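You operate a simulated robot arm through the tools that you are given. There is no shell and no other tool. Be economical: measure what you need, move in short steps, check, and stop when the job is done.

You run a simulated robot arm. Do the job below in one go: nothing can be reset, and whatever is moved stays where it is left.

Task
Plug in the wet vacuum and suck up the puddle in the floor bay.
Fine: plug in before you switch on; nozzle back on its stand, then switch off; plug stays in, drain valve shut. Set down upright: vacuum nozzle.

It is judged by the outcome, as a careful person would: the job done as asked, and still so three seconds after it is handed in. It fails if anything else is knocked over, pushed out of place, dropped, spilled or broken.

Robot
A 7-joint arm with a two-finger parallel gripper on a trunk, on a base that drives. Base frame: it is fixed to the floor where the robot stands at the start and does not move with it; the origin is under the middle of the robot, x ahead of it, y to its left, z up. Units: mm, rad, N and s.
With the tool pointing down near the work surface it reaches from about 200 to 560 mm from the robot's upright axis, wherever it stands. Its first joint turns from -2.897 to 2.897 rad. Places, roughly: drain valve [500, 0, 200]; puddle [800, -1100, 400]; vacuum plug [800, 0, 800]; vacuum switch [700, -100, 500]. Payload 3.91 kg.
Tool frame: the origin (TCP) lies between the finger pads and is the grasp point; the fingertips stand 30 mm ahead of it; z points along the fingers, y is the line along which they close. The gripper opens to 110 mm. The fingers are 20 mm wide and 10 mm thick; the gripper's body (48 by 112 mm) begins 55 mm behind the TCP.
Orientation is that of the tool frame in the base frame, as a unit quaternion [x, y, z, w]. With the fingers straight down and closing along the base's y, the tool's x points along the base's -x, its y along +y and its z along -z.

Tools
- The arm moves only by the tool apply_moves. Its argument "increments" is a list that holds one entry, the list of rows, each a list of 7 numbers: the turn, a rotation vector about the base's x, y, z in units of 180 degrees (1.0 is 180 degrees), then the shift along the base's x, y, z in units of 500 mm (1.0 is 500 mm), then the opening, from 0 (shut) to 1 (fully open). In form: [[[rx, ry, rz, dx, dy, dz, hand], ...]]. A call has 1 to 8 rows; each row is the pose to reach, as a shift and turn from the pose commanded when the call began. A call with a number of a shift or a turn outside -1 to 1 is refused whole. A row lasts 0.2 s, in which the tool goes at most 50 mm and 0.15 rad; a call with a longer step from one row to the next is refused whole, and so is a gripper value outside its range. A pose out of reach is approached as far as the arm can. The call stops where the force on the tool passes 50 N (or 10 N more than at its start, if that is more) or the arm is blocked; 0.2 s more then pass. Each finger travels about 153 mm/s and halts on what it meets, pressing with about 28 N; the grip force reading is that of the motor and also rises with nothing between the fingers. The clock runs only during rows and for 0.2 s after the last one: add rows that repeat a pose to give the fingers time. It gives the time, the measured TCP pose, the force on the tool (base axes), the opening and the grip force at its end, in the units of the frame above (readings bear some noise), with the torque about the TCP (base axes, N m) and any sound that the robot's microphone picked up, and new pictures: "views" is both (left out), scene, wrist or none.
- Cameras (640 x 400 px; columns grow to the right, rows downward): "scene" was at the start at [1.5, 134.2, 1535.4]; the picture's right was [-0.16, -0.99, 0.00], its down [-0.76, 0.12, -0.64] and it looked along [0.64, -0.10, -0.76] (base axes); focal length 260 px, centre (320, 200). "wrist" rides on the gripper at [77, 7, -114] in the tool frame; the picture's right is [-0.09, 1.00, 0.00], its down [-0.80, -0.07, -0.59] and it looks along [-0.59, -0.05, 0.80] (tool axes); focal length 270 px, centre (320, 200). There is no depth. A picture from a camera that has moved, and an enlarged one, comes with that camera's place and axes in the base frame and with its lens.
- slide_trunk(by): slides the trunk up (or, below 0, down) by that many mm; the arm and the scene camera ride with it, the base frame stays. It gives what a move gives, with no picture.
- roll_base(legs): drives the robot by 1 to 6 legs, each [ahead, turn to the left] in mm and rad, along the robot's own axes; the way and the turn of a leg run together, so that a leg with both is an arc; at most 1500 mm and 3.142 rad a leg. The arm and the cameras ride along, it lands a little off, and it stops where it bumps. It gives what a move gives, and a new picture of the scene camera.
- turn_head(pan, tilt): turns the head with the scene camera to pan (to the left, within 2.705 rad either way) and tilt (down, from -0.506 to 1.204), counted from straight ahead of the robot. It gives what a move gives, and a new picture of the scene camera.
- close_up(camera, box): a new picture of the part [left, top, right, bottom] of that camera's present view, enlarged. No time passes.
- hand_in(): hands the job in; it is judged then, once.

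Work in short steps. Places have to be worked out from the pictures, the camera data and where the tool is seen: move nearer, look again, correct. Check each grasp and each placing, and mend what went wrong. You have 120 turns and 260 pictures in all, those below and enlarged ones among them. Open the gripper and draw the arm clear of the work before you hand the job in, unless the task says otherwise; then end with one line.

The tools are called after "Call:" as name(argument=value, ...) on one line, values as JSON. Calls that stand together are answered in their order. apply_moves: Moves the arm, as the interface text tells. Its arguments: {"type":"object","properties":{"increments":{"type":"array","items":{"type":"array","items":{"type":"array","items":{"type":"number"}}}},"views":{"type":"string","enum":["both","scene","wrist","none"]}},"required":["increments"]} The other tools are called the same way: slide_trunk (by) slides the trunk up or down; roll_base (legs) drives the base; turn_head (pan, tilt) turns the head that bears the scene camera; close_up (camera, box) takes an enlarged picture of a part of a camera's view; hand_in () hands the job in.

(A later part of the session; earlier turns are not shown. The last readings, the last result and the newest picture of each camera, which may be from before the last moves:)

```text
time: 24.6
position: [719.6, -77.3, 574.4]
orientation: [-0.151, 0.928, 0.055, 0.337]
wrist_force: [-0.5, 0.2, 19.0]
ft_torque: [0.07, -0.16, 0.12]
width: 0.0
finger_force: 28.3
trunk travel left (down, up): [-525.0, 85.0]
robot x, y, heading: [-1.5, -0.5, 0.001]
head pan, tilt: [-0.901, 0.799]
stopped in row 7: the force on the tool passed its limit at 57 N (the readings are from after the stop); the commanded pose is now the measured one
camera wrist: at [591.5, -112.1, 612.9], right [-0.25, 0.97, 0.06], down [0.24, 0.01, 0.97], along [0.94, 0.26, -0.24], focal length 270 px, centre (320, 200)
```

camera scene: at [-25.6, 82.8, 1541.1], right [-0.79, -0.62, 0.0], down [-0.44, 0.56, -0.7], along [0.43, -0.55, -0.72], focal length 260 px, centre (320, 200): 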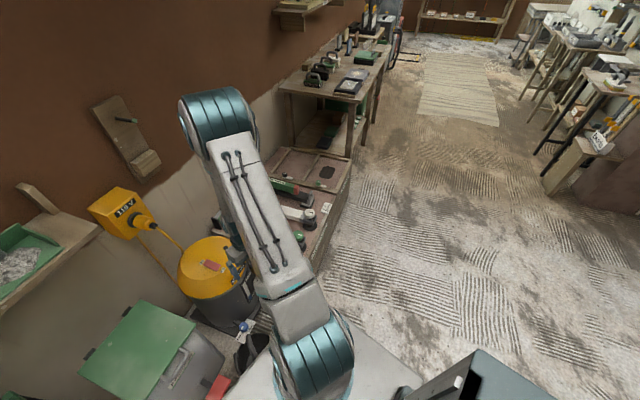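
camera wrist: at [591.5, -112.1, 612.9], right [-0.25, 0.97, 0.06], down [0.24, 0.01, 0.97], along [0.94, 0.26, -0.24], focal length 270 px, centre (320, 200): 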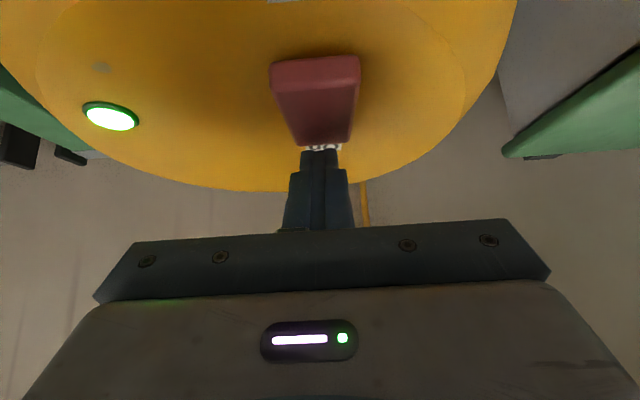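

The green lamp is lit: the vacuum is on. I rise and move over to the nozzle with the tool down and aligned with the bench.

Call:
apply_moves(increments=[[[0, 0, 0, -0.01, 0, 0.08, 0], [-0.01, 0.03, 0, -0.06, -0.05, 0.13, 0.2], [-0.02, 0.06, 0, -0.13, -0.1, 0.17, 0.4], [-0.03, 0.09, 0, -0.2, -0.15, 0.2, 0.6], [-0.04, 0.12, 0, -0.27, -0.2, 0.22, 0.8], [-0.05, 0.15, 0, -0.34, -0.25, 0.23, 1], [-0.06, 0.18, 0, -0.41, -0.3, 0.24, 1], [-0.068, 0.206, 0, -0.47, -0.35, 0.252, 1]]], views="none")

Call:
apply_moves(increments=[[[0, 0, 0, -0.07, -0.05, 0, 1], [0, 0, 0, -0.07, -0.05, 0, 1]]], views="both")

Call:
close_up(camera="wrist", box=[200, 40, 400, 200])

```text
time: 26.4
position: [480.9, -251.3, 698.8]
orientation: [-0.16, 0.987, 0.004, 0.002]
wrist_force: [-0.6, -0.7, -0.2]
ft_torque: [-0.01, -0.03, 0.03]
width: 109.9
finger_force: 0.1
trunk travel left (down, up): [-525.0, 85.0]
robot x, y, heading: [-3.1, -2.9, -0.001]
head pan, tilt: [-0.901, 0.799]
```

```text
time: 27.0
position: [447.3, -273.9, 696.3]
orientation: [-0.16, 0.987, 0.004, 0.003]
wrist_force: [0.0, 1.2, -0.7]
ft_torque: [0.01, -0.03, 0.01]
width: 109.6
finger_force: 0.1
trunk travel left (down, up): [-525.0, 85.0]
robot x, y, heading: [-3.1, 1.7, 0.002]
head pan, tilt: [-0.901, 0.799]
camera scene: at [-26.1, 82.6, 1541.1], right [-0.78, -0.62, 0.0], down [-0.44, 0.56, -0.7], along [0.43, -0.55, -0.72], focal length 260 px, centre (320, 200)
camera wrist: at [371.2, -292.9, 810.4], right [-0.23, 0.97, 0.01], down [0.78, 0.18, 0.6], along [0.58, 0.15, -0.8], focal length 270 px, centre (320, 200)
```

scene: 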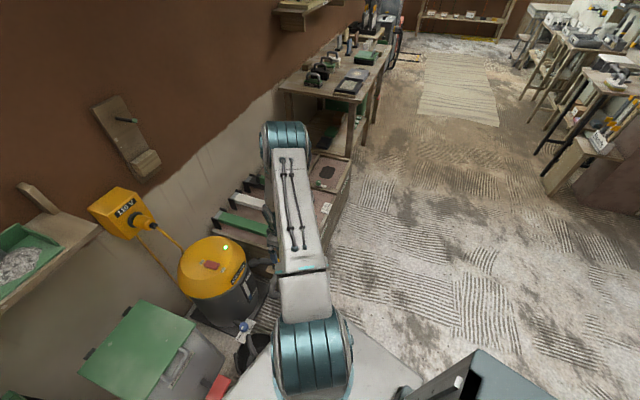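
wrist: 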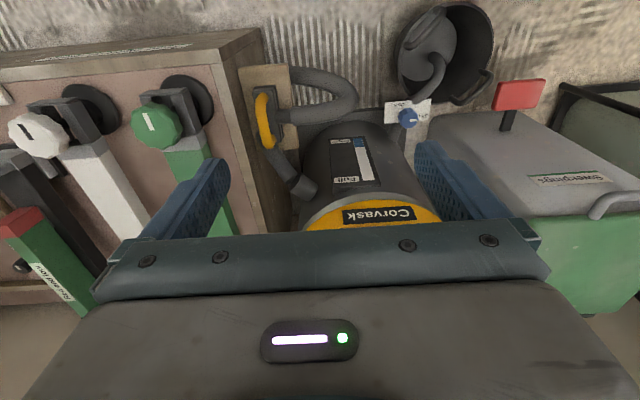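

```text
2.50 times, centred on (300, 120) of wrist
camera zoom: at [371.2, -292.9, 810.4], right [-0.23, 0.97, 0.01], down [0.78, 0.18, 0.6], along [0.58, 0.15, -0.8], focal length 676 px, centre (370, 400)
```

zoom: 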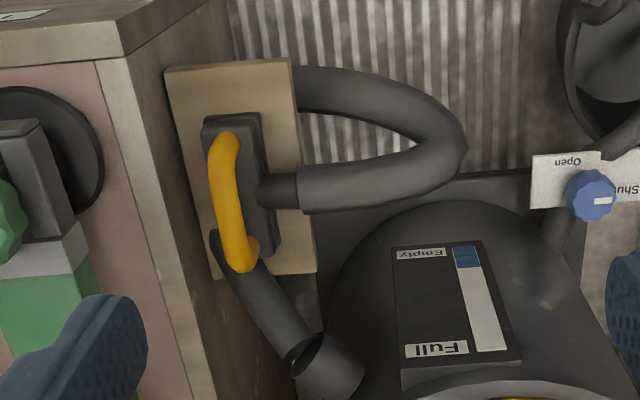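

Triangulation puts the handle bar's middle at about [552,-340,364], running along the bench's depth and roughly 33 mm from the frame's side (top about z 393). I hover above it to see the clearance.

Call:
apply_moves(increments=[[[0, 0, 0, 0.035, -0.022, -0.07, 0.8], [0, 0, 0, 0.07, -0.044, -0.14, 0.6], [0, 0, 0, 0.105, -0.066, -0.21, 0.5], [0, 0, 0, 0.14, -0.088, -0.28, 0.45], [0, 0, 0, 0.175, -0.11, -0.35, 0.45], [0, 0, 0, 0.21, -0.132, -0.42, 0.45], [0, 0, 0, 0.21, -0.132, -0.42, 0.45]]], views="wrist")

Call:
close_up(camera="wrist", box=[220, 60, 420, 220])

```text
time: 28.6
position: [549.1, -341.6, 488.2]
orientation: [-0.161, 0.987, 0.004, 0.002]
wrist_force: [0.1, 0.0, 0.7]
ft_torque: [0.0, -0.01, 0.01]
width: 49.4
finger_force: 0.0
trunk travel left (down, up): [-525.0, 85.0]
robot x, y, heading: [-0.3, -0.9, -0.005]
head pan, tilt: [-0.901, 0.799]
camera wrist: at [475.1, -359.5, 601.8], right [-0.23, 0.97, 0.01], down [0.78, 0.18, 0.6], along [0.58, 0.15, -0.8], focal length 270 px, centre (320, 200)
```

wrist: 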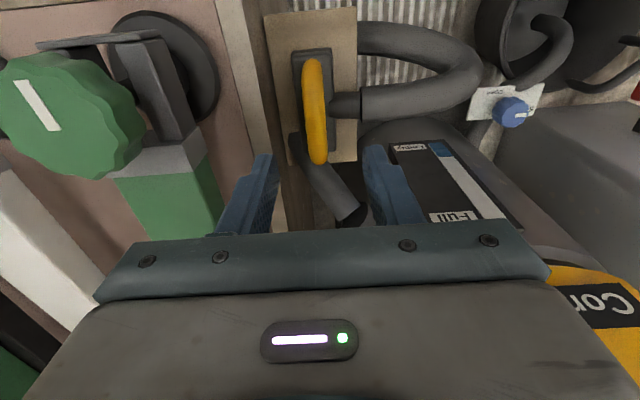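

```text
2.50 times, centred on (320, 140) of wrist
camera zoom: at [475.1, -359.5, 601.8], right [-0.23, 0.97, 0.01], down [0.78, 0.18, 0.6], along [0.58, 0.15, -0.8], focal length 676 px, centre (320, 350)
```

zoom: 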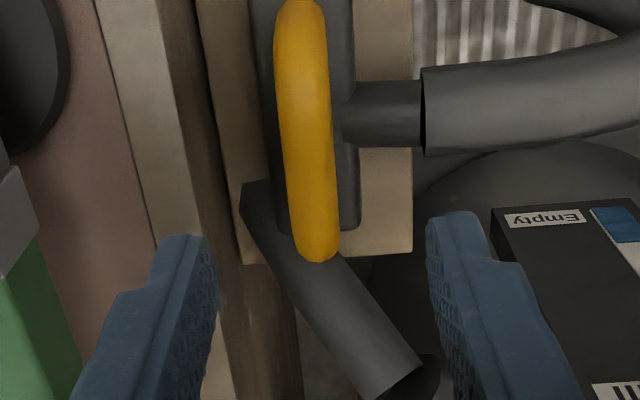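

The handle is 5–6 mm off my line; the frame is about 32 mm from the bar. I narrow to 40 mm, offset 5 mm away from the frame, and descend.

Call:
apply_moves(increments=[[[0, 0, 0, 0.0095, 0.0095, 0, 0.37], [0, 0, 0, 0.0095, 0.0095, -0.06, 0.37], [0, 0, 0, 0.0095, 0.0095, -0.12, 0.37], [0, 0, 0, 0.0095, 0.0095, -0.17, 0.37], [0, 0, 0, 0.0095, 0.0095, -0.2, 0.37], [0, 0, 0, 0.0095, 0.0095, -0.22, 0.37], [0, 0, 0, 0.0095, 0.0095, -0.22, 0.37]]], views="wrist")

```text
time: 30.2
position: [548.8, -327.8, 437.4]
orientation: [-0.16, 0.987, 0.004, 0.003]
wrist_force: [0.1, 0.0, 0.7]
ft_torque: [0.01, 0.01, -0.02]
width: 40.5
finger_force: 0.0
out of reach, approached as far as the arm can: row 3, 4, 5, 6, 7
trunk travel left (down, up): [-525.0, 85.0]
robot x, y, heading: [1.3, -0.6, -0.006]
head pan, tilt: [-0.901, 0.799]
camera wrist: at [472.5, -346.0, 551.2], right [-0.23, 0.97, 0.01], down [0.78, 0.18, 0.6], along [0.58, 0.14, -0.8], focal length 270 px, centre (320, 200)
```

wrist: 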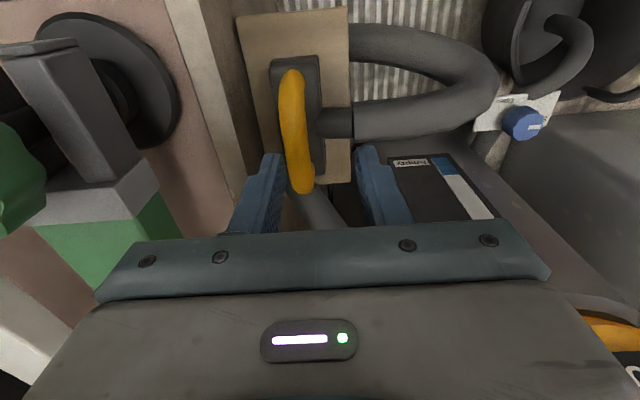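

The arm cannot go lower here. I rise, then slide the trunk down 200 mm to give it the reach.

Call:
apply_moves(increments=[[[0, 0, 0, 0, 0, 0.1, 0.45], [0, 0, 0, 0, 0, 0.19, 0.45], [0, 0, 0, 0, 0, 0.28, 0.45], [0, 0, 0, 0, 0, 0.36, 0.45], [0, 0, 0, 0, 0, 0.44, 0.45], [0, 0, 0, 0, 0, 0.44, 0.45]]], views="none")

Call:
slide_trunk(by=-120)

```text
time: 31.6
position: [549.6, -326.3, 655.7]
orientation: [-0.16, 0.987, 0.004, 0.002]
wrist_force: [0.4, -0.1, -0.1]
ft_torque: [0.02, 0.01, 0.0]
width: 49.6
finger_force: 0.0
trunk travel left (down, up): [-525.0, 85.0]
robot x, y, heading: [-2.3, 0.2, -0.005]
head pan, tilt: [-0.901, 0.799]
```

```text
time: 33.1
position: [550.7, -327.3, 535.1]
orientation: [-0.16, 0.987, 0.003, 0.003]
wrist_force: [-0.5, -0.6, -0.3]
ft_torque: [0.01, 0.02, 0.02]
width: 49.6
finger_force: 0.1
trunk travel left (down, up): [-405.0, 205.0]
robot x, y, heading: [-0.7, -0.0, 0.0]
head pan, tilt: [-0.901, 0.799]
```

Now I correct sideways and descend again to about z 372.

Call:
apply_moves(increments=[[[0, 0, 0, 0.007, -0.0195, -0.07, 0.4], [0, 0, 0, 0.007, -0.0195, -0.14, 0.37], [0, 0, 0, 0.007, -0.0195, -0.2, 0.37], [0, 0, 0, 0.007, -0.0195, -0.2, 0.37]]], views="wrist")

Call:
close_up(camera="wrist", box=[220, 80, 420, 240])

```text
time: 34.1
position: [554.4, -336.7, 436.0]
orientation: [-0.16, 0.987, 0.004, 0.003]
wrist_force: [0.2, 0.2, 0.8]
ft_torque: [0.02, -0.01, 0.03]
width: 40.8
finger_force: 0.0
trunk travel left (down, up): [-405.0, 205.0]
robot x, y, heading: [-2.6, -2.1, 0.001]
head pan, tilt: [-0.901, 0.799]
camera wrist: at [477.0, -355.6, 548.4], right [-0.23, 0.97, 0.01], down [0.78, 0.18, 0.6], along [0.58, 0.14, -0.8], focal length 270 px, centre (320, 200)
```

wrist: 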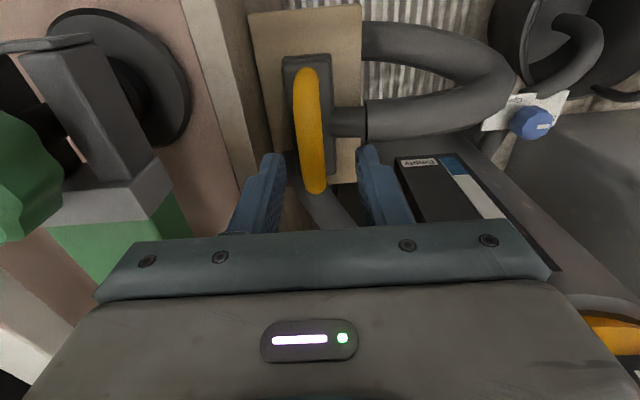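

```text
2.50 times, centred on (320, 160) of wrist
camera zoom: at [477.0, -355.6, 548.4], right [-0.23, 0.97, 0.01], down [0.78, 0.18, 0.6], along [0.58, 0.14, -0.8], focal length 676 px, centre (320, 300)
```

zoom: 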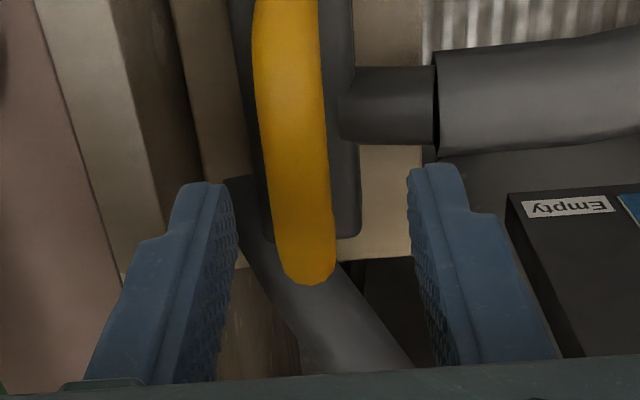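

Lined up as planned. I descend slowly the remaining 64 mm with the fingers straddling the bar.

Call:
apply_moves(increments=[[[0, 0, 0, -0.004, -0.001, -0.03, 0.37], [0, 0, 0, -0.004, -0.001, -0.05, 0.37], [0, 0, 0, -0.004, -0.001, -0.07, 0.37], [0, 0, 0, -0.004, -0.001, -0.09, 0.37], [0, 0, 0, -0.004, -0.001, -0.11, 0.37], [0, 0, 0, -0.004, -0.001, -0.128, 0.37]]], views="wrist")

```text
time: 35.5
position: [552.4, -336.7, 371.9]
orientation: [-0.16, 0.987, 0.004, 0.003]
wrist_force: [1.0, -0.2, 0.2]
ft_torque: [0.01, -0.01, -0.01]
width: 40.7
finger_force: 0.0
trunk travel left (down, up): [-405.0, 205.0]
robot x, y, heading: [-1.0, -1.6, -0.003]
head pan, tilt: [-0.901, 0.799]
camera wrist: at [475.9, -355.3, 485.3], right [-0.23, 0.97, 0.01], down [0.78, 0.18, 0.6], along [0.58, 0.14, -0.8], focal length 270 px, centre (320, 200)
```

wrist: 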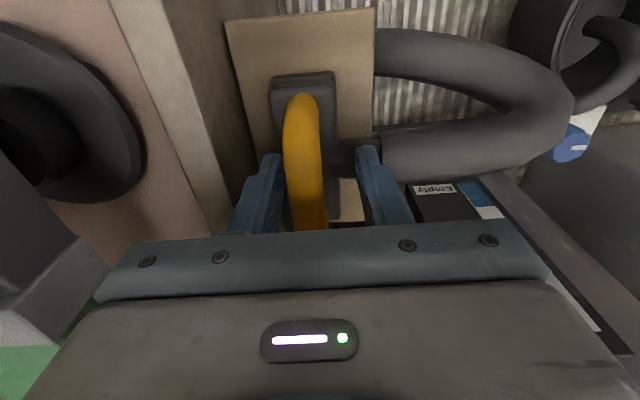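

No contact on the way; the bar sits between the pads. I close the fingers.

Call:
apply_moves(increments=[[[0, 0, 0, 0, 0, 0, 0.25], [0, 0, 0, 0, 0, 0, 0.1], [0, 0, 0, 0, 0, 0, 0.1], [0, 0, 0, 0, 0, 0, 0.1]]], views="wrist")

```text
time: 36.5
position: [551.9, -338.1, 371.1]
orientation: [-0.159, 0.987, 0.004, 0.002]
wrist_force: [0.7, -0.8, -0.7]
ft_torque: [0.02, -0.09, -0.03]
width: 17.0
finger_force: 28.1
trunk travel left (down, up): [-405.0, 205.0]
robot x, y, heading: [-1.3, -6.6, -0.004]
head pan, tilt: [-0.901, 0.799]
camera wrist: at [476.0, -355.4, 485.5], right [-0.23, 0.97, 0.01], down [0.78, 0.18, 0.6], along [0.58, 0.14, -0.8], focal length 270 px, centre (320, 200)
```

wrist: 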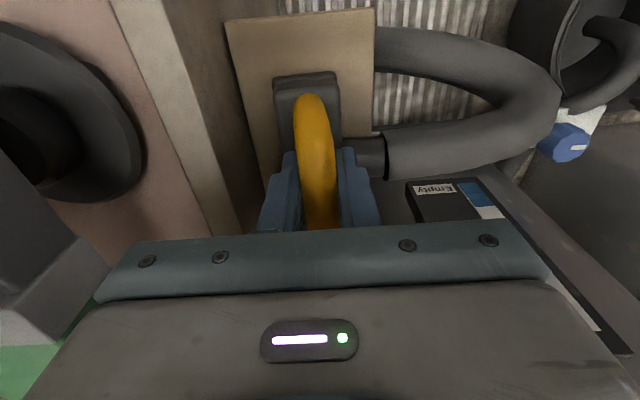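

Gripped at 17 mm. I lift in small steps and check.

Call:
apply_moves(increments=[[[0, 0, 0, 0, 0, 0.02, 0.1], [0, 0, 0, 0, 0, 0.05, 0.1], [0, 0, 0, 0, 0, 0.09, 0.1], [0, 0, 0, 0, 0, 0.14, 0.1], [0, 0, 0, 0, 0, 0.19, 0.1], [0, 0, 0, 0, 0, 0.19, 0.1]]], views="both")

Call:
close_up(camera="scene", box=[180, 180, 340, 340])

```text
time: 37.9
position: [551.4, -337.8, 468.3]
orientation: [-0.16, 0.987, 0.003, 0.002]
wrist_force: [1.6, 0.4, -1.6]
ft_torque: [0.03, 0.04, 0.0]
width: 17.3
finger_force: 28.2
trunk travel left (down, up): [-405.0, 205.0]
robot x, y, heading: [-2.5, -3.6, 0.001]
head pan, tilt: [-0.901, 0.799]
camera scene: at [-25.8, 82.8, 1421.0], right [-0.78, -0.62, 0.0], down [-0.44, 0.56, -0.7], along [0.43, -0.55, -0.72], focal length 260 px, centre (320, 200)
camera wrist: at [475.8, -356.3, 581.7], right [-0.23, 0.97, 0.01], down [0.78, 0.18, 0.6], along [0.58, 0.14, -0.8], focal length 270 px, centre (320, 200)
```

scene: 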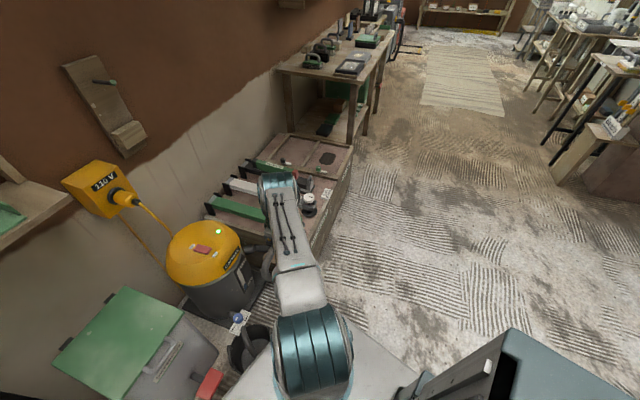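
wrist: 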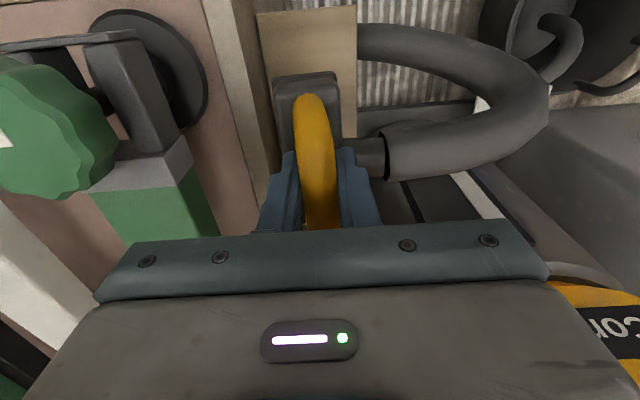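

```text
2.50 times, centred on (260, 260) of scene
camera zoom: at [-25.8, 82.8, 1421.0], right [-0.78, -0.62, 0.0], down [-0.44, 0.56, -0.7], along [0.43, -0.55, -0.72], focal length 649 px, centre (470, 50)
```

zoom: 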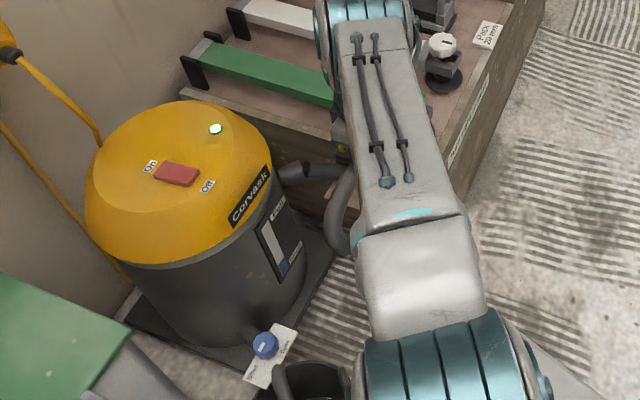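

The nozzle came up freely. I raise it clear of everything and pull it nearer, then look at the floor around the base before driving.

Call:
apply_moves(increments=[[[0, 0, 0, 0, 0, 0.09, 0.1], [0, 0, 0, -0.02, 0.01, 0.18, 0.1], [0, 0, 0, -0.06, 0.03, 0.26, 0.1], [0, 0, 0, -0.12, 0.05, 0.32, 0.1], [0, 0, 0, -0.18, 0.08, 0.36, 0.1], [0, 0, 0, -0.22, 0.1, 0.38, 0.1], [0, 0, 0, -0.22, 0.1, 0.38, 0.1]]], views="none")

Call:
turn_head(pan=0.3, tilt=1.2)

Call:
turn_head(pan=-1.3, tilt=1.0)

```text
time: 39.5
position: [441.0, -288.2, 656.2]
orientation: [-0.16, 0.987, 0.003, 0.003]
wrist_force: [-0.3, -0.1, -2.4]
ft_torque: [0.02, 0.03, 0.02]
width: 17.6
finger_force: 28.2
trunk travel left (down, up): [-405.0, 205.0]
robot x, y, heading: [-2.0, -5.5, 0.003]
head pan, tilt: [-0.901, 0.799]
```

```text
time: 40.9
position: [441.2, -288.2, 656.3]
orientation: [-0.16, 0.987, 0.004, 0.002]
wrist_force: [-0.1, 0.2, -2.7]
ft_torque: [-0.01, 0.01, -0.01]
width: 17.4
finger_force: 28.2
trunk travel left (down, up): [-405.0, 205.0]
robot x, y, heading: [0.3, -2.3, -0.006]
head pan, tilt: [0.3, 1.201]
camera scene: at [-22.2, 162.5, 1393.3], right [0.29, -0.96, 0.0], down [-0.89, -0.27, -0.36], along [0.35, 0.11, -0.93], focal length 260 px, centre (320, 200)
```

scene: 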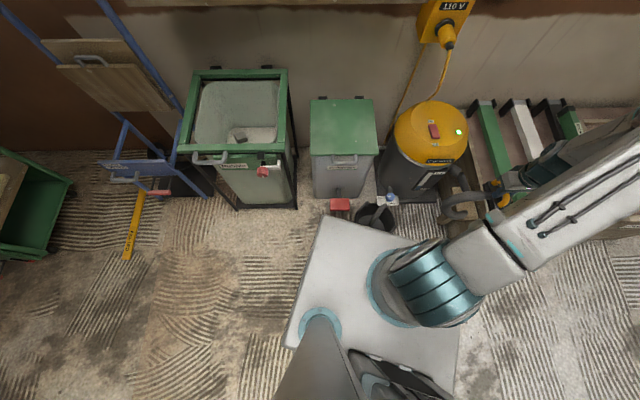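

```text
time: 42.6
position: [442.5, -288.7, 657.0]
orientation: [-0.16, 0.987, 0.004, 0.001]
wrist_force: [-0.2, -0.6, -2.0]
ft_torque: [0.02, 0.02, -0.03]
width: 17.5
finger_force: 27.9
trunk travel left (down, up): [-405.0, 205.0]
robot x, y, heading: [-0.5, -0.8, -0.003]
head pan, tilt: [-1.3, 1.0]
camera scene: at [-57.1, 78.9, 1405.9], right [-0.96, -0.27, 0.0], down [-0.22, 0.81, -0.54], along [0.14, -0.52, -0.84], focal length 260 px, centre (320, 200)
```

scene: 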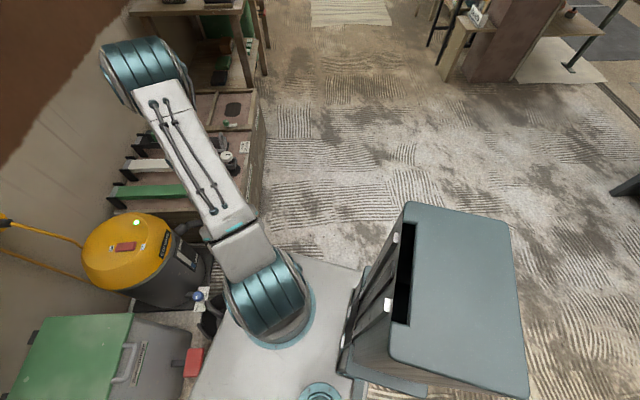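

Reaching the puddle while trailing the hose round the robot would stretch it. From one stance facing the bench midway, both the stand and the puddle are within reach, so I set the nozzle back for now, drive there, and pick it up again. First back above its stand.

Call:
apply_moves(increments=[[[0, 0, 0, 0.06, -0.03, -0.04, 0.1], [0, 0, 0, 0.12, -0.055, -0.08, 0.1], [0, 0, 0, 0.18, -0.08, -0.14, 0.1], [0, 0, 0, 0.22, -0.1, -0.2, 0.1], [0, 0, 0, 0.22, -0.1, -0.29, 0.1], [0, 0, 0, 0.22, -0.1, -0.38, 0.1], [0, 0, 0, 0.22, -0.1, -0.42, 0.1], [0, 0, 0, 0.22, -0.1, -0.42, 0.1]]], views="wrist")

```text
time: 44.4
position: [549.8, -338.0, 446.8]
orientation: [-0.16, 0.987, 0.004, 0.003]
wrist_force: [-0.1, -1.2, -2.8]
ft_torque: [0.01, -0.02, 0.03]
width: 17.4
finger_force: 27.8
trunk travel left (down, up): [-405.0, 205.0]
robot x, y, heading: [1.5, -4.0, -0.002]
head pan, tilt: [-1.3, 1.0]
camera wrist: at [474.7, -356.1, 560.8], right [-0.23, 0.97, 0.01], down [0.78, 0.18, 0.6], along [0.58, 0.14, -0.8], focal length 270 px, centre (320, 200)
```

wrist: 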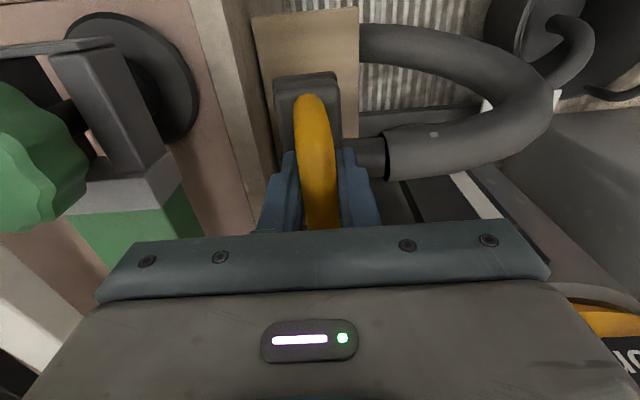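

I lower it straight onto the stand at the pick-up place, feeling for contact.

Call:
apply_moves(increments=[[[0, 0, 0, 0.003, 0, -0.06, 0.1], [0, 0, 0, 0.003, 0, -0.11, 0.1], [0, 0, 0, 0.003, 0, -0.135, 0.1], [0, 0, 0, 0.003, 0, -0.145, 0.1], [0, 0, 0, 0.003, 0, -0.15, 0.1], [0, 0, 0, 0.003, 0, -0.152, 0.1]]], views="wrist")

```text
time: 45.8
position: [554.0, -338.1, 371.9]
orientation: [-0.16, 0.987, 0.003, 0.002]
wrist_force: [-2.9, 0.6, 3.8]
ft_torque: [0.11, -0.07, 0.12]
width: 17.2
finger_force: 28.5
trunk travel left (down, up): [-405.0, 205.0]
robot x, y, heading: [1.0, -1.6, -0.005]
head pan, tilt: [-1.3, 1.0]
camera wrist: at [477.9, -355.4, 485.5], right [-0.23, 0.97, 0.01], down [0.78, 0.18, 0.6], along [0.58, 0.14, -0.8], focal length 270 px, centre (320, 200)
```

wrist: 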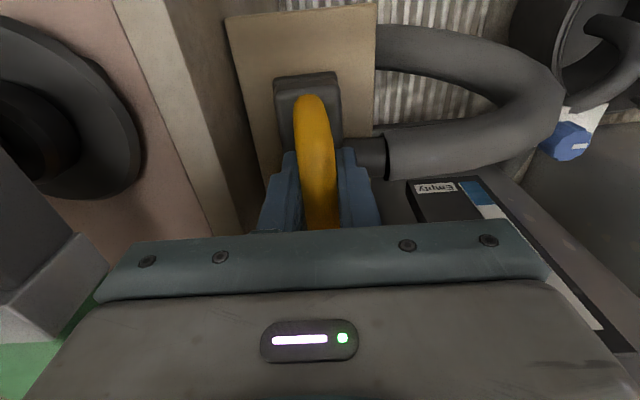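

It rests on the stand (force went from −2.8 to +3.8 N). I open a little and rise.

Call:
apply_moves(increments=[[[0, 0, 0, 0, 0, 0, 0.25], [0, 0, 0, 0, 0, 0, 0.33], [0, 0, 0, 0, 0, 0.02, 0.33], [0, 0, 0, 0, 0, 0.08, 0.33], [0, 0, 0, 0, 0, 0.17, 0.35], [0, 0, 0, 0, 0, 0.26, 0.4], [0, 0, 0, -0.03, 0, 0.35, 0.5], [0, 0, 0, -0.08, 0, 0.44, 0.6]]], views="wrist")

Call:
turn_head(pan=2.6, tilt=0.8)

```text
refused: row 8 steps farther than a row can; nothing moved
```

```text
time: 49.0
position: [553.6, -336.6, 371.8]
orientation: [-0.16, 0.987, 0.004, 0.003]
wrist_force: [-0.8, -2.2, 7.6]
ft_torque: [0.02, 0.0, -0.01]
width: 17.4
finger_force: 28.4
trunk travel left (down, up): [-405.0, 205.0]
robot x, y, heading: [3.7, -3.9, 0.003]
head pan, tilt: [2.601, 0.799]
camera scene: at [-145.5, 188.1, 1421.0], right [0.52, 0.86, 0.0], down [0.61, -0.37, -0.7], along [-0.6, 0.36, -0.72], focal length 260 px, centre (320, 200)
```

scene: 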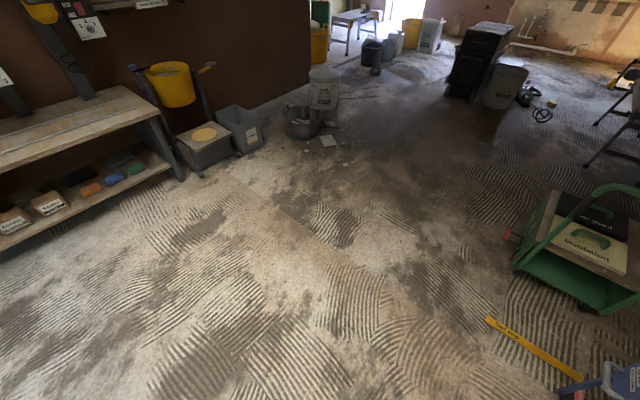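

Behind the robot the floor is clear for well over a metre. I redo the release with shorter steps.

Call:
apply_moves(increments=[[[0, 0, 0, 0, 0, 0, 0.25], [0, 0, 0, 0, 0, 0, 0.33], [0, 0, 0, 0, 0, 0.02, 0.33], [0, 0, 0, 0, 0, 0.08, 0.33], [0, 0, 0, 0, 0, 0.17, 0.35], [0, 0, 0, 0, 0, 0.26, 0.4], [0, 0, 0, -0.03, 0, 0.34, 0.5], [0, 0, 0, -0.06, 0, 0.43, 0.6]]], views="wrist")

Call:
close_up(camera="wrist", box=[200, 20, 400, 180])

```text
time: 50.8
position: [522.2, -334.8, 586.7]
orientation: [-0.16, 0.987, 0.004, 0.002]
wrist_force: [0.6, 0.9, 0.4]
ft_torque: [0.03, -0.02, 0.02]
width: 66.0
finger_force: 0.1
trunk travel left (down, up): [-405.0, 205.0]
robot x, y, heading: [-4.2, -1.7, -0.002]
head pan, tilt: [2.601, 0.799]
camera wrist: at [447.0, -353.7, 699.8], right [-0.23, 0.97, 0.01], down [0.78, 0.18, 0.6], along [0.58, 0.14, -0.8], focal length 270 px, centre (320, 200)
```

wrist: 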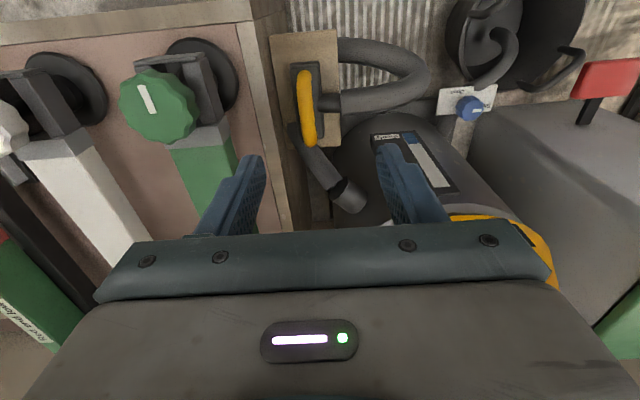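

```text
2.50 times, centred on (300, 100) of wrist
camera zoom: at [447.0, -353.7, 699.8], right [-0.23, 0.97, 0.01], down [0.78, 0.18, 0.6], along [0.58, 0.14, -0.8], focal length 676 px, centre (370, 450)
```

zoom: 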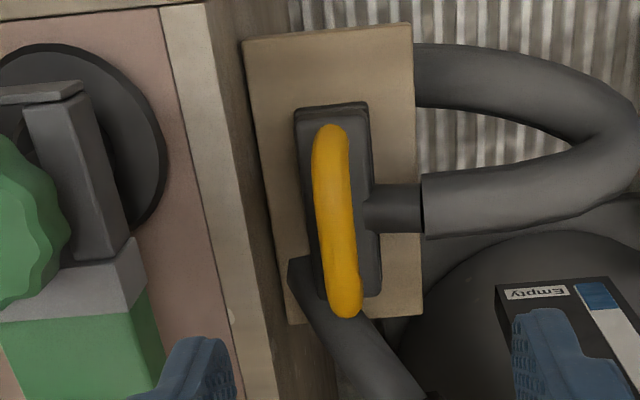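

The nozzle stands as it did. I draw the arm up and in, then drive: back, right, along, and turn to face the bench midway between stand and puddle.

Call:
apply_moves(increments=[[[0, 0, 0, -0.03, 0.03, 0.08, 0.6], [0, 0, 0, -0.07, 0.06, 0.15, 0.6], [0, 0, 0, -0.12, 0.1, 0.22, 0.6], [0, 0, 0, -0.17, 0.14, 0.28, 0.6], [0, 0, 0, -0.22, 0.18, 0.34, 0.6]]], views="none")

Call:
turn_head(pan=0.0, tilt=0.9)

Call:
roll_base(legs=[[-300, 0], [0, -1.137], [830, 0], [0, 1.456]])

```text
time: 52.0
position: [413.7, -246.4, 757.4]
orientation: [-0.16, 0.987, 0.004, 0.004]
wrist_force: [0.0, 0.5, 0.3]
ft_torque: [-0.03, -0.01, -0.02]
width: 66.1
finger_force: 0.2
trunk travel left (down, up): [-405.0, 205.0]
robot x, y, heading: [1.3, 0.4, -0.002]
head pan, tilt: [2.601, 0.799]
```

```text
time: 54.3
position: [415.8, -247.2, 755.5]
orientation: [-0.16, 0.987, 0.004, 0.002]
wrist_force: [0.3, 0.1, -0.3]
ft_torque: [0.01, -0.01, 0.0]
width: 65.9
finger_force: 0.0
trunk travel left (down, up): [-405.0, 205.0]
robot x, y, heading: [1.5, -2.5, -0.004]
head pan, tilt: [0.0, 0.901]
camera scene: at [-0.3, 146.1, 1413.1], right [0.0, -1.0, 0.0], down [-0.78, 0.0, -0.62], along [0.62, 0.0, -0.78], focal length 260 px, centre (320, 200)
```

scene: 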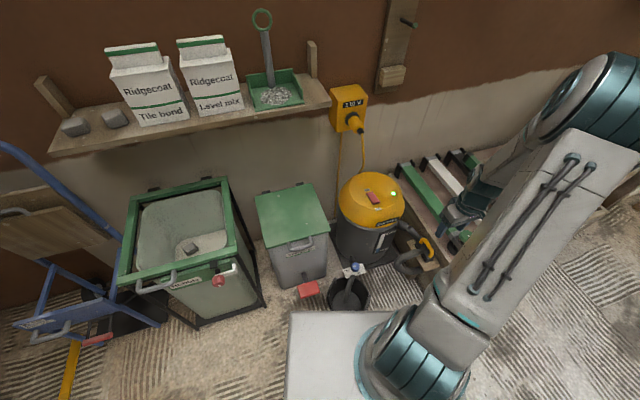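

```text
time: 66.9
position: [509.7, -855.0, 756.8]
orientation: [-0.323, 0.946, 0.004, 0.001]
wrist_force: [0.6, 0.0, -0.4]
ft_torque: [0.0, 0.01, -0.03]
width: 66.0
finger_force: 0.0
trunk travel left (down, up): [-405.0, 205.0]
robot x, y, heading: [39.1, -764.2, 0.333]
head pan, tilt: [0.0, 0.901]
camera scene: at [-12.4, -622.7, 1413.1], right [0.33, -0.94, 0.0], down [-0.74, -0.26, -0.62], along [0.59, 0.21, -0.78], focal length 260 px, centre (320, 200)
```

scene: 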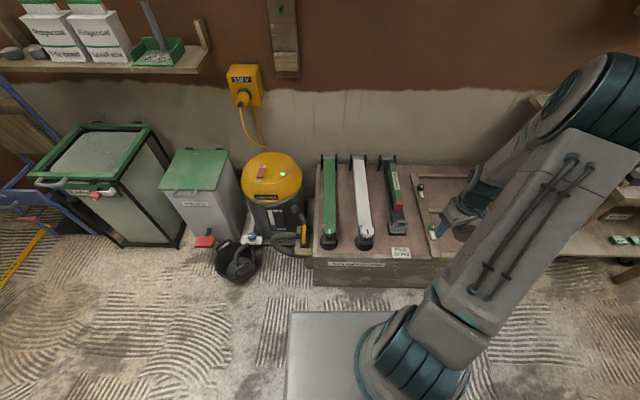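

The robot stands at about [39,-764] facing the bench. I take a wrist picture over the bay, yawing the tool back in line with the bench.

Call:
apply_moves(increments=[[[0, 0, -0.04, 0, 0, 0, 0.6], [0, 0, -0.08, -0.02, -0.04, 0, 0.6], [0, 0, -0.107, -0.04, -0.08, 0.0, 0.6], [0, 0, -0.107, -0.06, -0.12, 0, 0.6], [0, 0, -0.107, -0.06, -0.12, 0, 0.6]]], views="wrist")

Call:
close_up(camera="wrist", box=[120, 0, 400, 200])

```text
time: 68.1
position: [479.3, -915.3, 756.3]
orientation: [-0.161, 0.987, 0.004, 0.002]
wrist_force: [-0.1, 0.1, -0.2]
ft_torque: [-0.01, 0.01, -0.04]
width: 66.0
finger_force: 0.0
trunk travel left (down, up): [-405.0, 205.0]
robot x, y, heading: [36.7, -762.8, 0.338]
head pan, tilt: [0.0, 0.901]
camera wrist: at [404.1, -933.4, 870.2], right [-0.23, 0.97, 0.01], down [0.78, 0.18, 0.6], along [0.58, 0.15, -0.8], focal length 270 px, centre (320, 200)
```

wrist: 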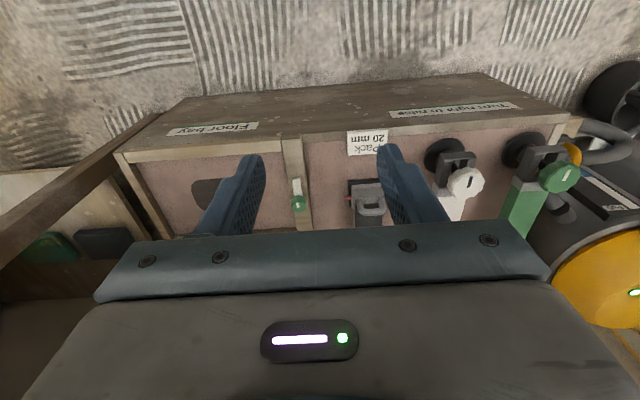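

```text
2.00 times, centred on (260, 100) of wrist
camera zoom: at [404.1, -933.4, 870.2], right [-0.23, 0.97, 0.01], down [0.78, 0.18, 0.6], along [0.58, 0.15, -0.8], focal length 541 px, centre (440, 400)
```

zoom: 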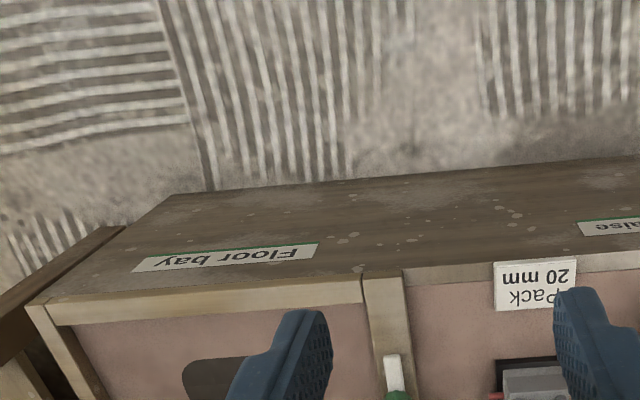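

The "Floor bay" label and dark patch confirm the puddle, which triangulates to about [812,-1095,350]. I drive 105 mm closer (leaving some 60 mm to the bench) so both stand and puddle are in reach.

Call:
roll_base(legs=[[105, -0.015]])

Call:
close_up(camera="scene", box=[220, 100, 500, 340])

```text
time: 69.3
position: [576.4, -889.5, 756.1]
orientation: [-0.153, 0.988, 0.004, 0.002]
wrist_force: [-0.1, 0.0, 0.1]
ft_torque: [0.02, -0.01, 0.01]
width: 65.8
finger_force: 0.1
trunk travel left (down, up): [-405.0, 205.0]
robot x, y, heading: [138.0, -728.1, 0.322]
head pan, tilt: [0.0, 0.901]
camera scene: at [89.5, -588.1, 1413.1], right [0.31, -0.95, 0.0], down [-0.74, -0.25, -0.62], along [0.59, 0.19, -0.78], focal length 260 px, centre (320, 200)
```

scene: 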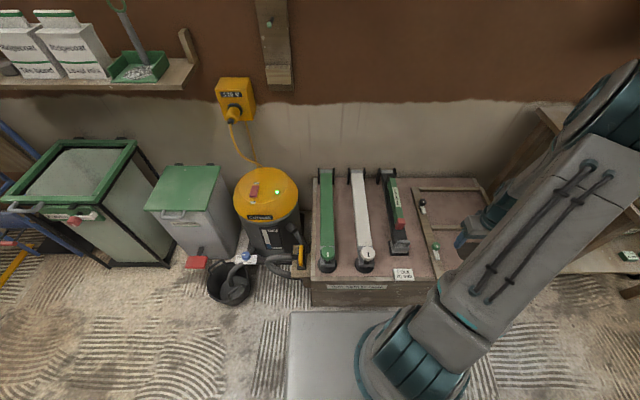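

```text
1.67 times, centred on (360, 220) of scene
camera zoom: at [89.5, -588.1, 1413.1], right [0.31, -0.95, 0.0], down [-0.74, -0.25, -0.62], along [0.59, 0.19, -0.78], focal length 433 px, centre (253, 167)
```

zoom: 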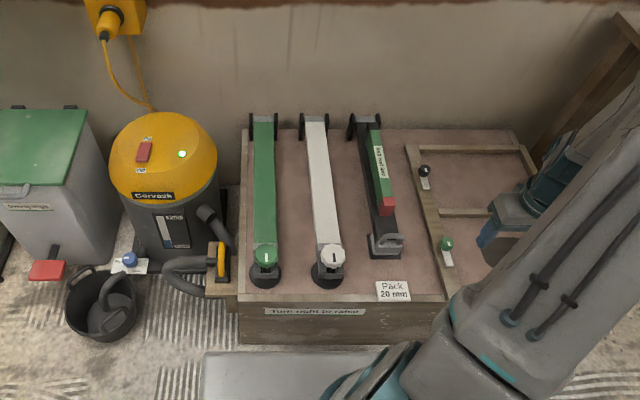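

I move the empty gripper out over the floor bay, both to view the puddle closely and to test reach.

Call:
apply_moves(increments=[[[0, 0, 0, 0.06, -0.055, -0.02, 0.6], [0, 0, 0, 0.12, -0.11, -0.04, 0.6], [0, 0, 0, 0.18, -0.165, -0.06, 0.6], [0, 0, 0, 0.24, -0.22, -0.08, 0.6], [0, 0, 0, 0.3, -0.275, -0.1, 0.6], [0, 0, 0, 0.36, -0.33, -0.12, 0.6], [0, 0, 0, 0.42, -0.38, -0.14, 0.6], [0, 0, 0, 0.42, -0.38, -0.14, 0.6]]], views="wrist")

Call:
close_up(camera="wrist", box=[180, 0, 480, 220])

```text
time: 71.1
position: [788.2, -1078.2, 682.9]
orientation: [-0.153, 0.988, 0.005, 0.002]
wrist_force: [-0.2, 0.0, -0.3]
ft_torque: [0.03, 0.02, 0.02]
width: 65.8
finger_force: 0.0
trunk travel left (down, up): [-405.0, 205.0]
robot x, y, heading: [135.8, -727.1, 0.316]
head pan, tilt: [0.0, 0.901]
camera wrist: at [711.7, -1094.9, 797.4], right [-0.22, 0.98, 0.01], down [0.78, 0.17, 0.6], along [0.58, 0.14, -0.8], focal length 270 px, centre (320, 200)
```

wrist: 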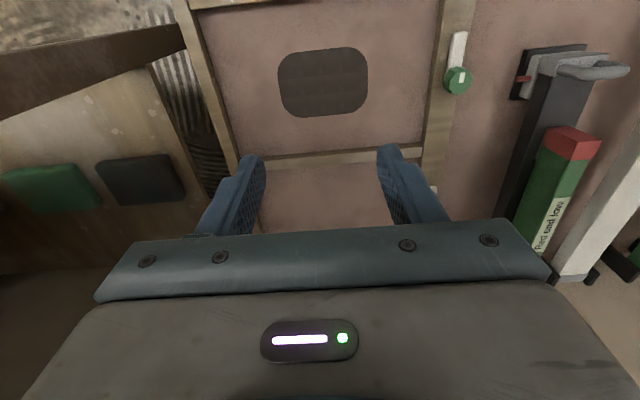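

```text
1.82 times, centred on (330, 110) of wrist
camera zoom: at [711.7, -1094.9, 797.4], right [-0.22, 0.98, 0.01], down [0.78, 0.17, 0.6], along [0.58, 0.14, -0.8], focal length 491 px, centre (302, 364)
```

zoom: 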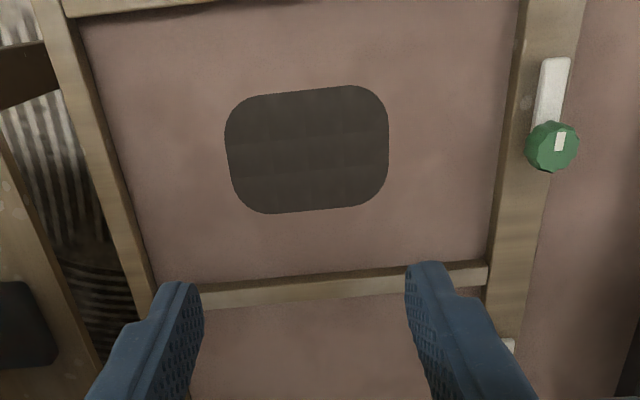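

The puddle is about 137×105 mm, centred near [808,-1064,366]. Reach is fine at height. Now I go back over to the nozzle, at z 680.

Call:
apply_moves(increments=[[[0, 0, 0, -0.03, 0.09, 0, 0.6], [0, 0, 0, -0.06, 0.18, 0, 0.6], [0, 0, 0, -0.09, 0.27, 0, 0.6], [0, 0, 0, -0.12, 0.36, 0, 0.6], [0, 0, 0, -0.15, 0.45, 0, 0.6], [0, 0, 0, -0.18, 0.54, 0, 0.6], [0, 0, 0, -0.21, 0.63, 0, 0.6], [0, 0, 0, -0.24, 0.72, 0, 0.6]]], views="none")

Call:
apply_moves(increments=[[[0, 0, 0, -0.03, 0.09, 0, 0.6], [0, 0, 0, -0.06, 0.18, 0, 0.6], [0, 0, 0, -0.09, 0.27, 0, 0.6], [0, 0, 0, -0.12, 0.36, 0, 0.6], [0, 0, 0, -0.15, 0.45, 0, 0.6], [0, 0, 0, -0.18, 0.54, 0, 0.6], [0, 0, 0, -0.21, 0.62, -0.01, 0.6], [0, 0, 0, -0.228, 0.68, -0.03, 0.6]]], views="none")

Call:
apply_moves(increments=[[[0, 0, 0.004, 0, 0.02, -0.05, 0.5], [0, 0, 0.004, 0, 0.05, -0.1, 0.45], [0, 0, 0.004, 0, 0.05, -0.1, 0.45]]], views="wrist")

Call:
close_up(camera="wrist", box=[200, 20, 440, 220])

```text
time: 72.9
position: [669.5, -717.2, 688.7]
orientation: [-0.152, 0.988, 0.005, 0.003]
wrist_force: [0.3, 0.2, 0.2]
ft_torque: [-0.01, 0.02, -0.01]
width: 65.9
finger_force: 0.0
trunk travel left (down, up): [-405.0, 205.0]
robot x, y, heading: [140.5, -730.6, 0.324]
head pan, tilt: [0.0, 0.901]
```

```text
time: 74.7
position: [552.7, -378.1, 672.4]
orientation: [-0.152, 0.988, 0.003, 0.003]
wrist_force: [0.4, 0.4, -0.2]
ft_torque: [0.01, 0.0, -0.01]
width: 65.9
finger_force: 0.0
trunk travel left (down, up): [-405.0, 205.0]
robot x, y, heading: [135.5, -732.2, 0.32]
head pan, tilt: [0.0, 0.901]
```

```text
time: 75.5
position: [553.6, -354.9, 619.5]
orientation: [-0.159, 0.987, 0.004, 0.003]
wrist_force: [-0.3, 1.1, 0.1]
ft_torque: [0.04, -0.03, -0.02]
width: 49.2
finger_force: 0.1
trunk travel left (down, up): [-405.0, 205.0]
robot x, y, heading: [134.2, -728.8, 0.319]
head pan, tilt: [0.0, 0.901]
camera wrist: at [477.0, -372.8, 734.0], right [-0.23, 0.97, 0.01], down [0.78, 0.18, 0.6], along [0.58, 0.14, -0.8], focal length 270 px, centre (320, 200)
```

wrist: 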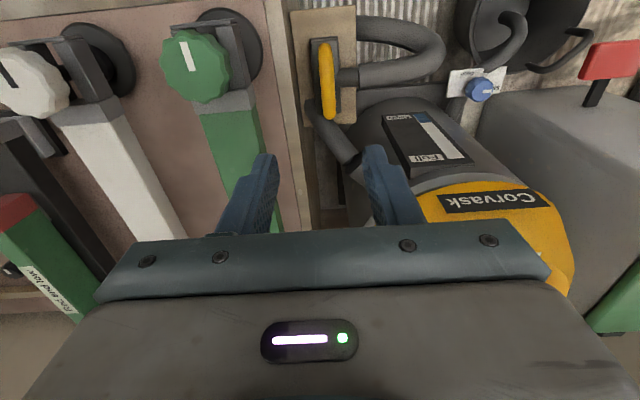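

```text
2.00 times, centred on (320, 120) of wrist
camera zoom: at [477.0, -372.8, 734.0], right [-0.23, 0.97, 0.01], down [0.78, 0.18, 0.6], along [0.58, 0.14, -0.8], focal length 541 px, centre (320, 360)
```

zoom: 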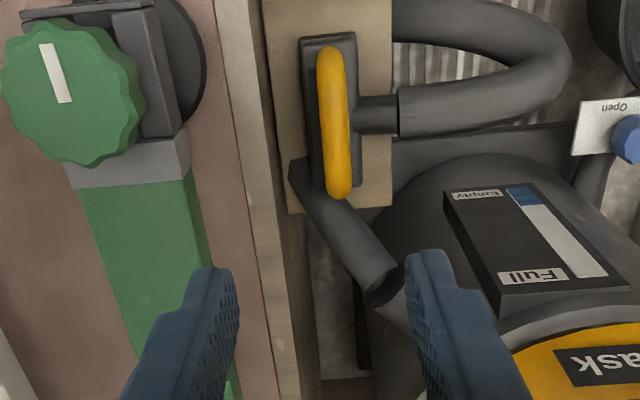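

The bar is 9–10 mm to the +y side of my line (a little odometry drift). I correct and descend to z 440, then look.

Call:
apply_moves(increments=[[[0, 0, 0, 0.002, 0.025, -0.07, 0.45], [0, 0, 0, 0.002, 0.025, -0.16, 0.4], [0, 0, 0, 0.002, 0.025, -0.25, 0.37], [0, 0, 0, 0.002, 0.025, -0.34, 0.37], [0, 0, 0, 0.002, 0.025, -0.36, 0.37], [0, 0, 0, 0.002, 0.025, -0.36, 0.37]]], views="none")

Call:
close_up(camera="wrist", box=[200, 40, 440, 240])

```text
time: 76.9
position: [551.9, -343.1, 440.1]
orientation: [-0.159, 0.987, 0.004, 0.003]
wrist_force: [0.3, 0.5, -0.2]
ft_torque: [-0.02, -0.01, -0.05]
width: 40.9
finger_force: 0.0
trunk travel left (down, up): [-405.0, 205.0]
robot x, y, heading: [136.7, -731.5, 0.324]
head pan, tilt: [0.0, 0.901]
```

```text
2.00 times, centred on (320, 140) of wrist
camera zoom: at [475.9, -360.9, 553.4], right [-0.23, 0.97, 0.01], down [0.78, 0.18, 0.6], along [0.58, 0.14, -0.8], focal length 541 px, centre (320, 320)
```

zoom: 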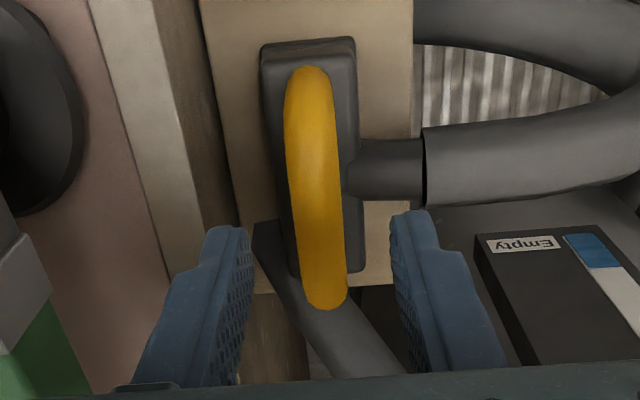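

Centred within 2 mm. I go down the last 69 mm and close.

Call:
apply_moves(increments=[[[0, 0, 0, 0.003, 0, -0.05, 0.37], [0, 0, 0, 0.003, 0, -0.09, 0.37], [0, 0, 0, 0.003, 0, -0.12, 0.37], [0, 0, 0, 0.003, 0, -0.138, 0.37], [0, 0, 0, 0.003, 0, -0.138, 0.2], [0, 0, 0, 0.003, 0, -0.138, 0.1], [0, 0, 0, 0.003, 0, -0.138, 0.1], [0, 0, 0, 0.003, 0, -0.138, 0.1]]], views="wrist")

```text
time: 78.7
position: [554.8, -342.4, 373.5]
orientation: [-0.16, 0.987, 0.004, 0.003]
wrist_force: [0.6, -0.4, -1.8]
ft_torque: [0.02, -0.1, -0.01]
width: 17.4
finger_force: 28.2
trunk travel left (down, up): [-405.0, 205.0]
robot x, y, heading: [134.0, -730.6, 0.319]
head pan, tilt: [0.0, 0.901]
camera wrist: at [479.4, -360.6, 487.1], right [-0.23, 0.97, 0.01], down [0.78, 0.18, 0.6], along [0.58, 0.14, -0.8], focal length 270 px, centre (320, 200)
```

wrist: 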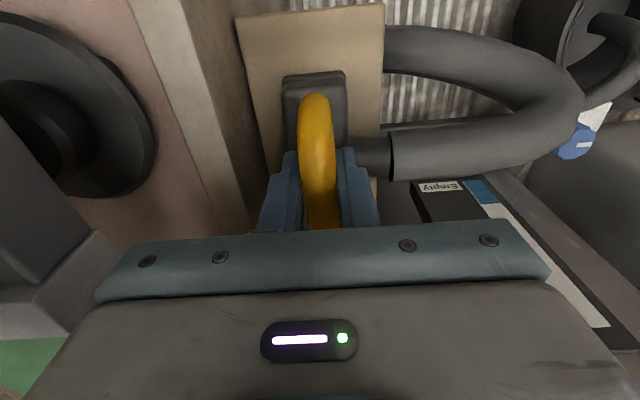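

Gripped again; the stand pose in present readings is [554.8,-342.4,373]. I lift 150 mm and look from the head camera to see how far the nozzle hangs below the fingers.

Call:
apply_moves(increments=[[[0, 0, 0, 0, 0, 0.03, 0.1], [0, 0, 0, 0, 0, 0.09, 0.1], [0, 0, 0, 0, 0, 0.17, 0.1], [0, 0, 0, 0, 0, 0.26, 0.1], [0, 0, 0, 0, 0, 0.34, 0.1], [0, 0, 0, 0, 0, 0.42, 0.1], [0, 0, 0, 0, 0, 0.42, 0.1]]], views="none")

Call:
turn_head(pan=0.0, tilt=0.7)

Call:
close_up(camera="scene", box=[220, 100, 420, 260])

```text
time: 80.3
position: [557.2, -340.6, 582.1]
orientation: [-0.159, 0.987, 0.003, 0.002]
wrist_force: [-0.8, -1.0, -1.2]
ft_torque: [-0.01, 0.02, 0.03]
width: 17.1
finger_force: 28.4
trunk travel left (down, up): [-405.0, 205.0]
robot x, y, heading: [132.0, -730.7, 0.323]
head pan, tilt: [0.0, 0.901]
```

```text
time: 81.0
position: [557.7, -340.4, 582.7]
orientation: [-0.159, 0.987, 0.004, 0.002]
wrist_force: [0.3, -0.3, -1.8]
ft_torque: [-0.01, 0.02, -0.01]
width: 17.3
finger_force: 28.4
trunk travel left (down, up): [-405.0, 205.0]
robot x, y, heading: [136.9, -728.2, 0.318]
head pan, tilt: [0.0, 0.7]
camera scene: at [98.4, -584.7, 1429.2], right [0.31, -0.95, 0.0], down [-0.61, -0.2, -0.76], along [0.73, 0.24, -0.64], focal length 260 px, centre (320, 200)
```

scene: 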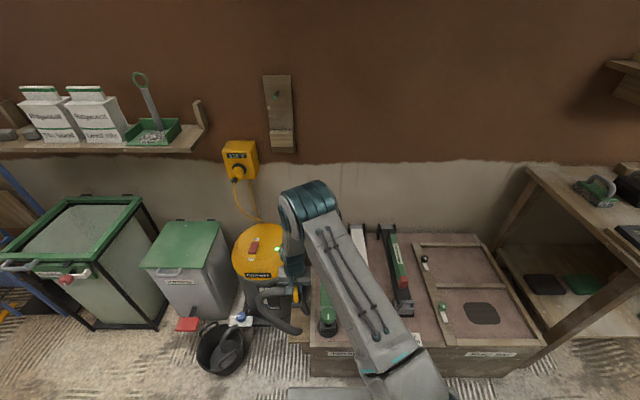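

```text
2.50 times, centred on (320, 180) of scene
camera zoom: at [98.4, -584.7, 1429.2], right [0.31, -0.95, 0.0], down [-0.61, -0.2, -0.76], along [0.73, 0.24, -0.64], focal length 649 px, centre (320, 250)
```

zoom: 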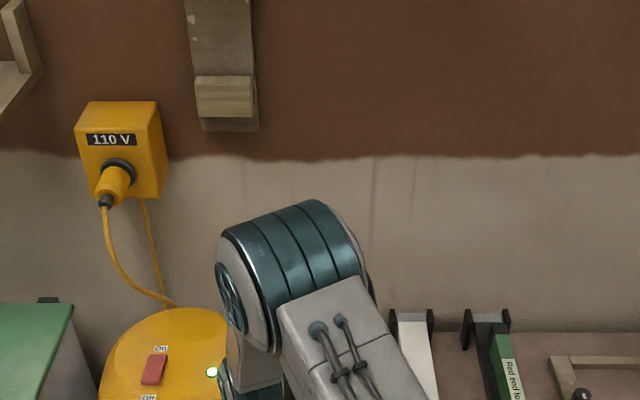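

Call:
close_up(camera="scene", box=[230, 240, 350, 360])

```text
3.33 times, centred on (290, 300) of scene
camera zoom: at [98.4, -584.7, 1429.2], right [0.31, -0.95, 0.0], down [-0.61, -0.2, -0.76], along [0.73, 0.24, -0.64], focal length 866 px, centre (420, -133)
```

zoom: 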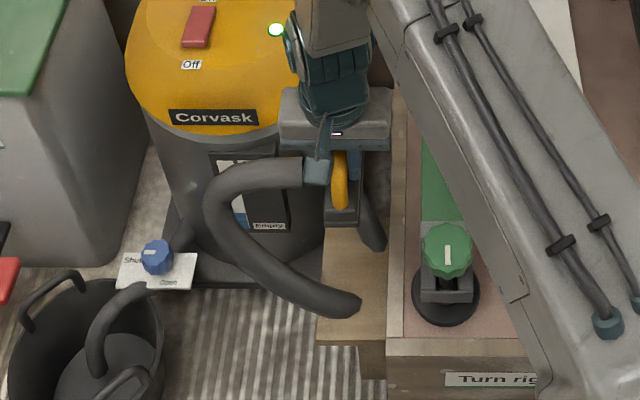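

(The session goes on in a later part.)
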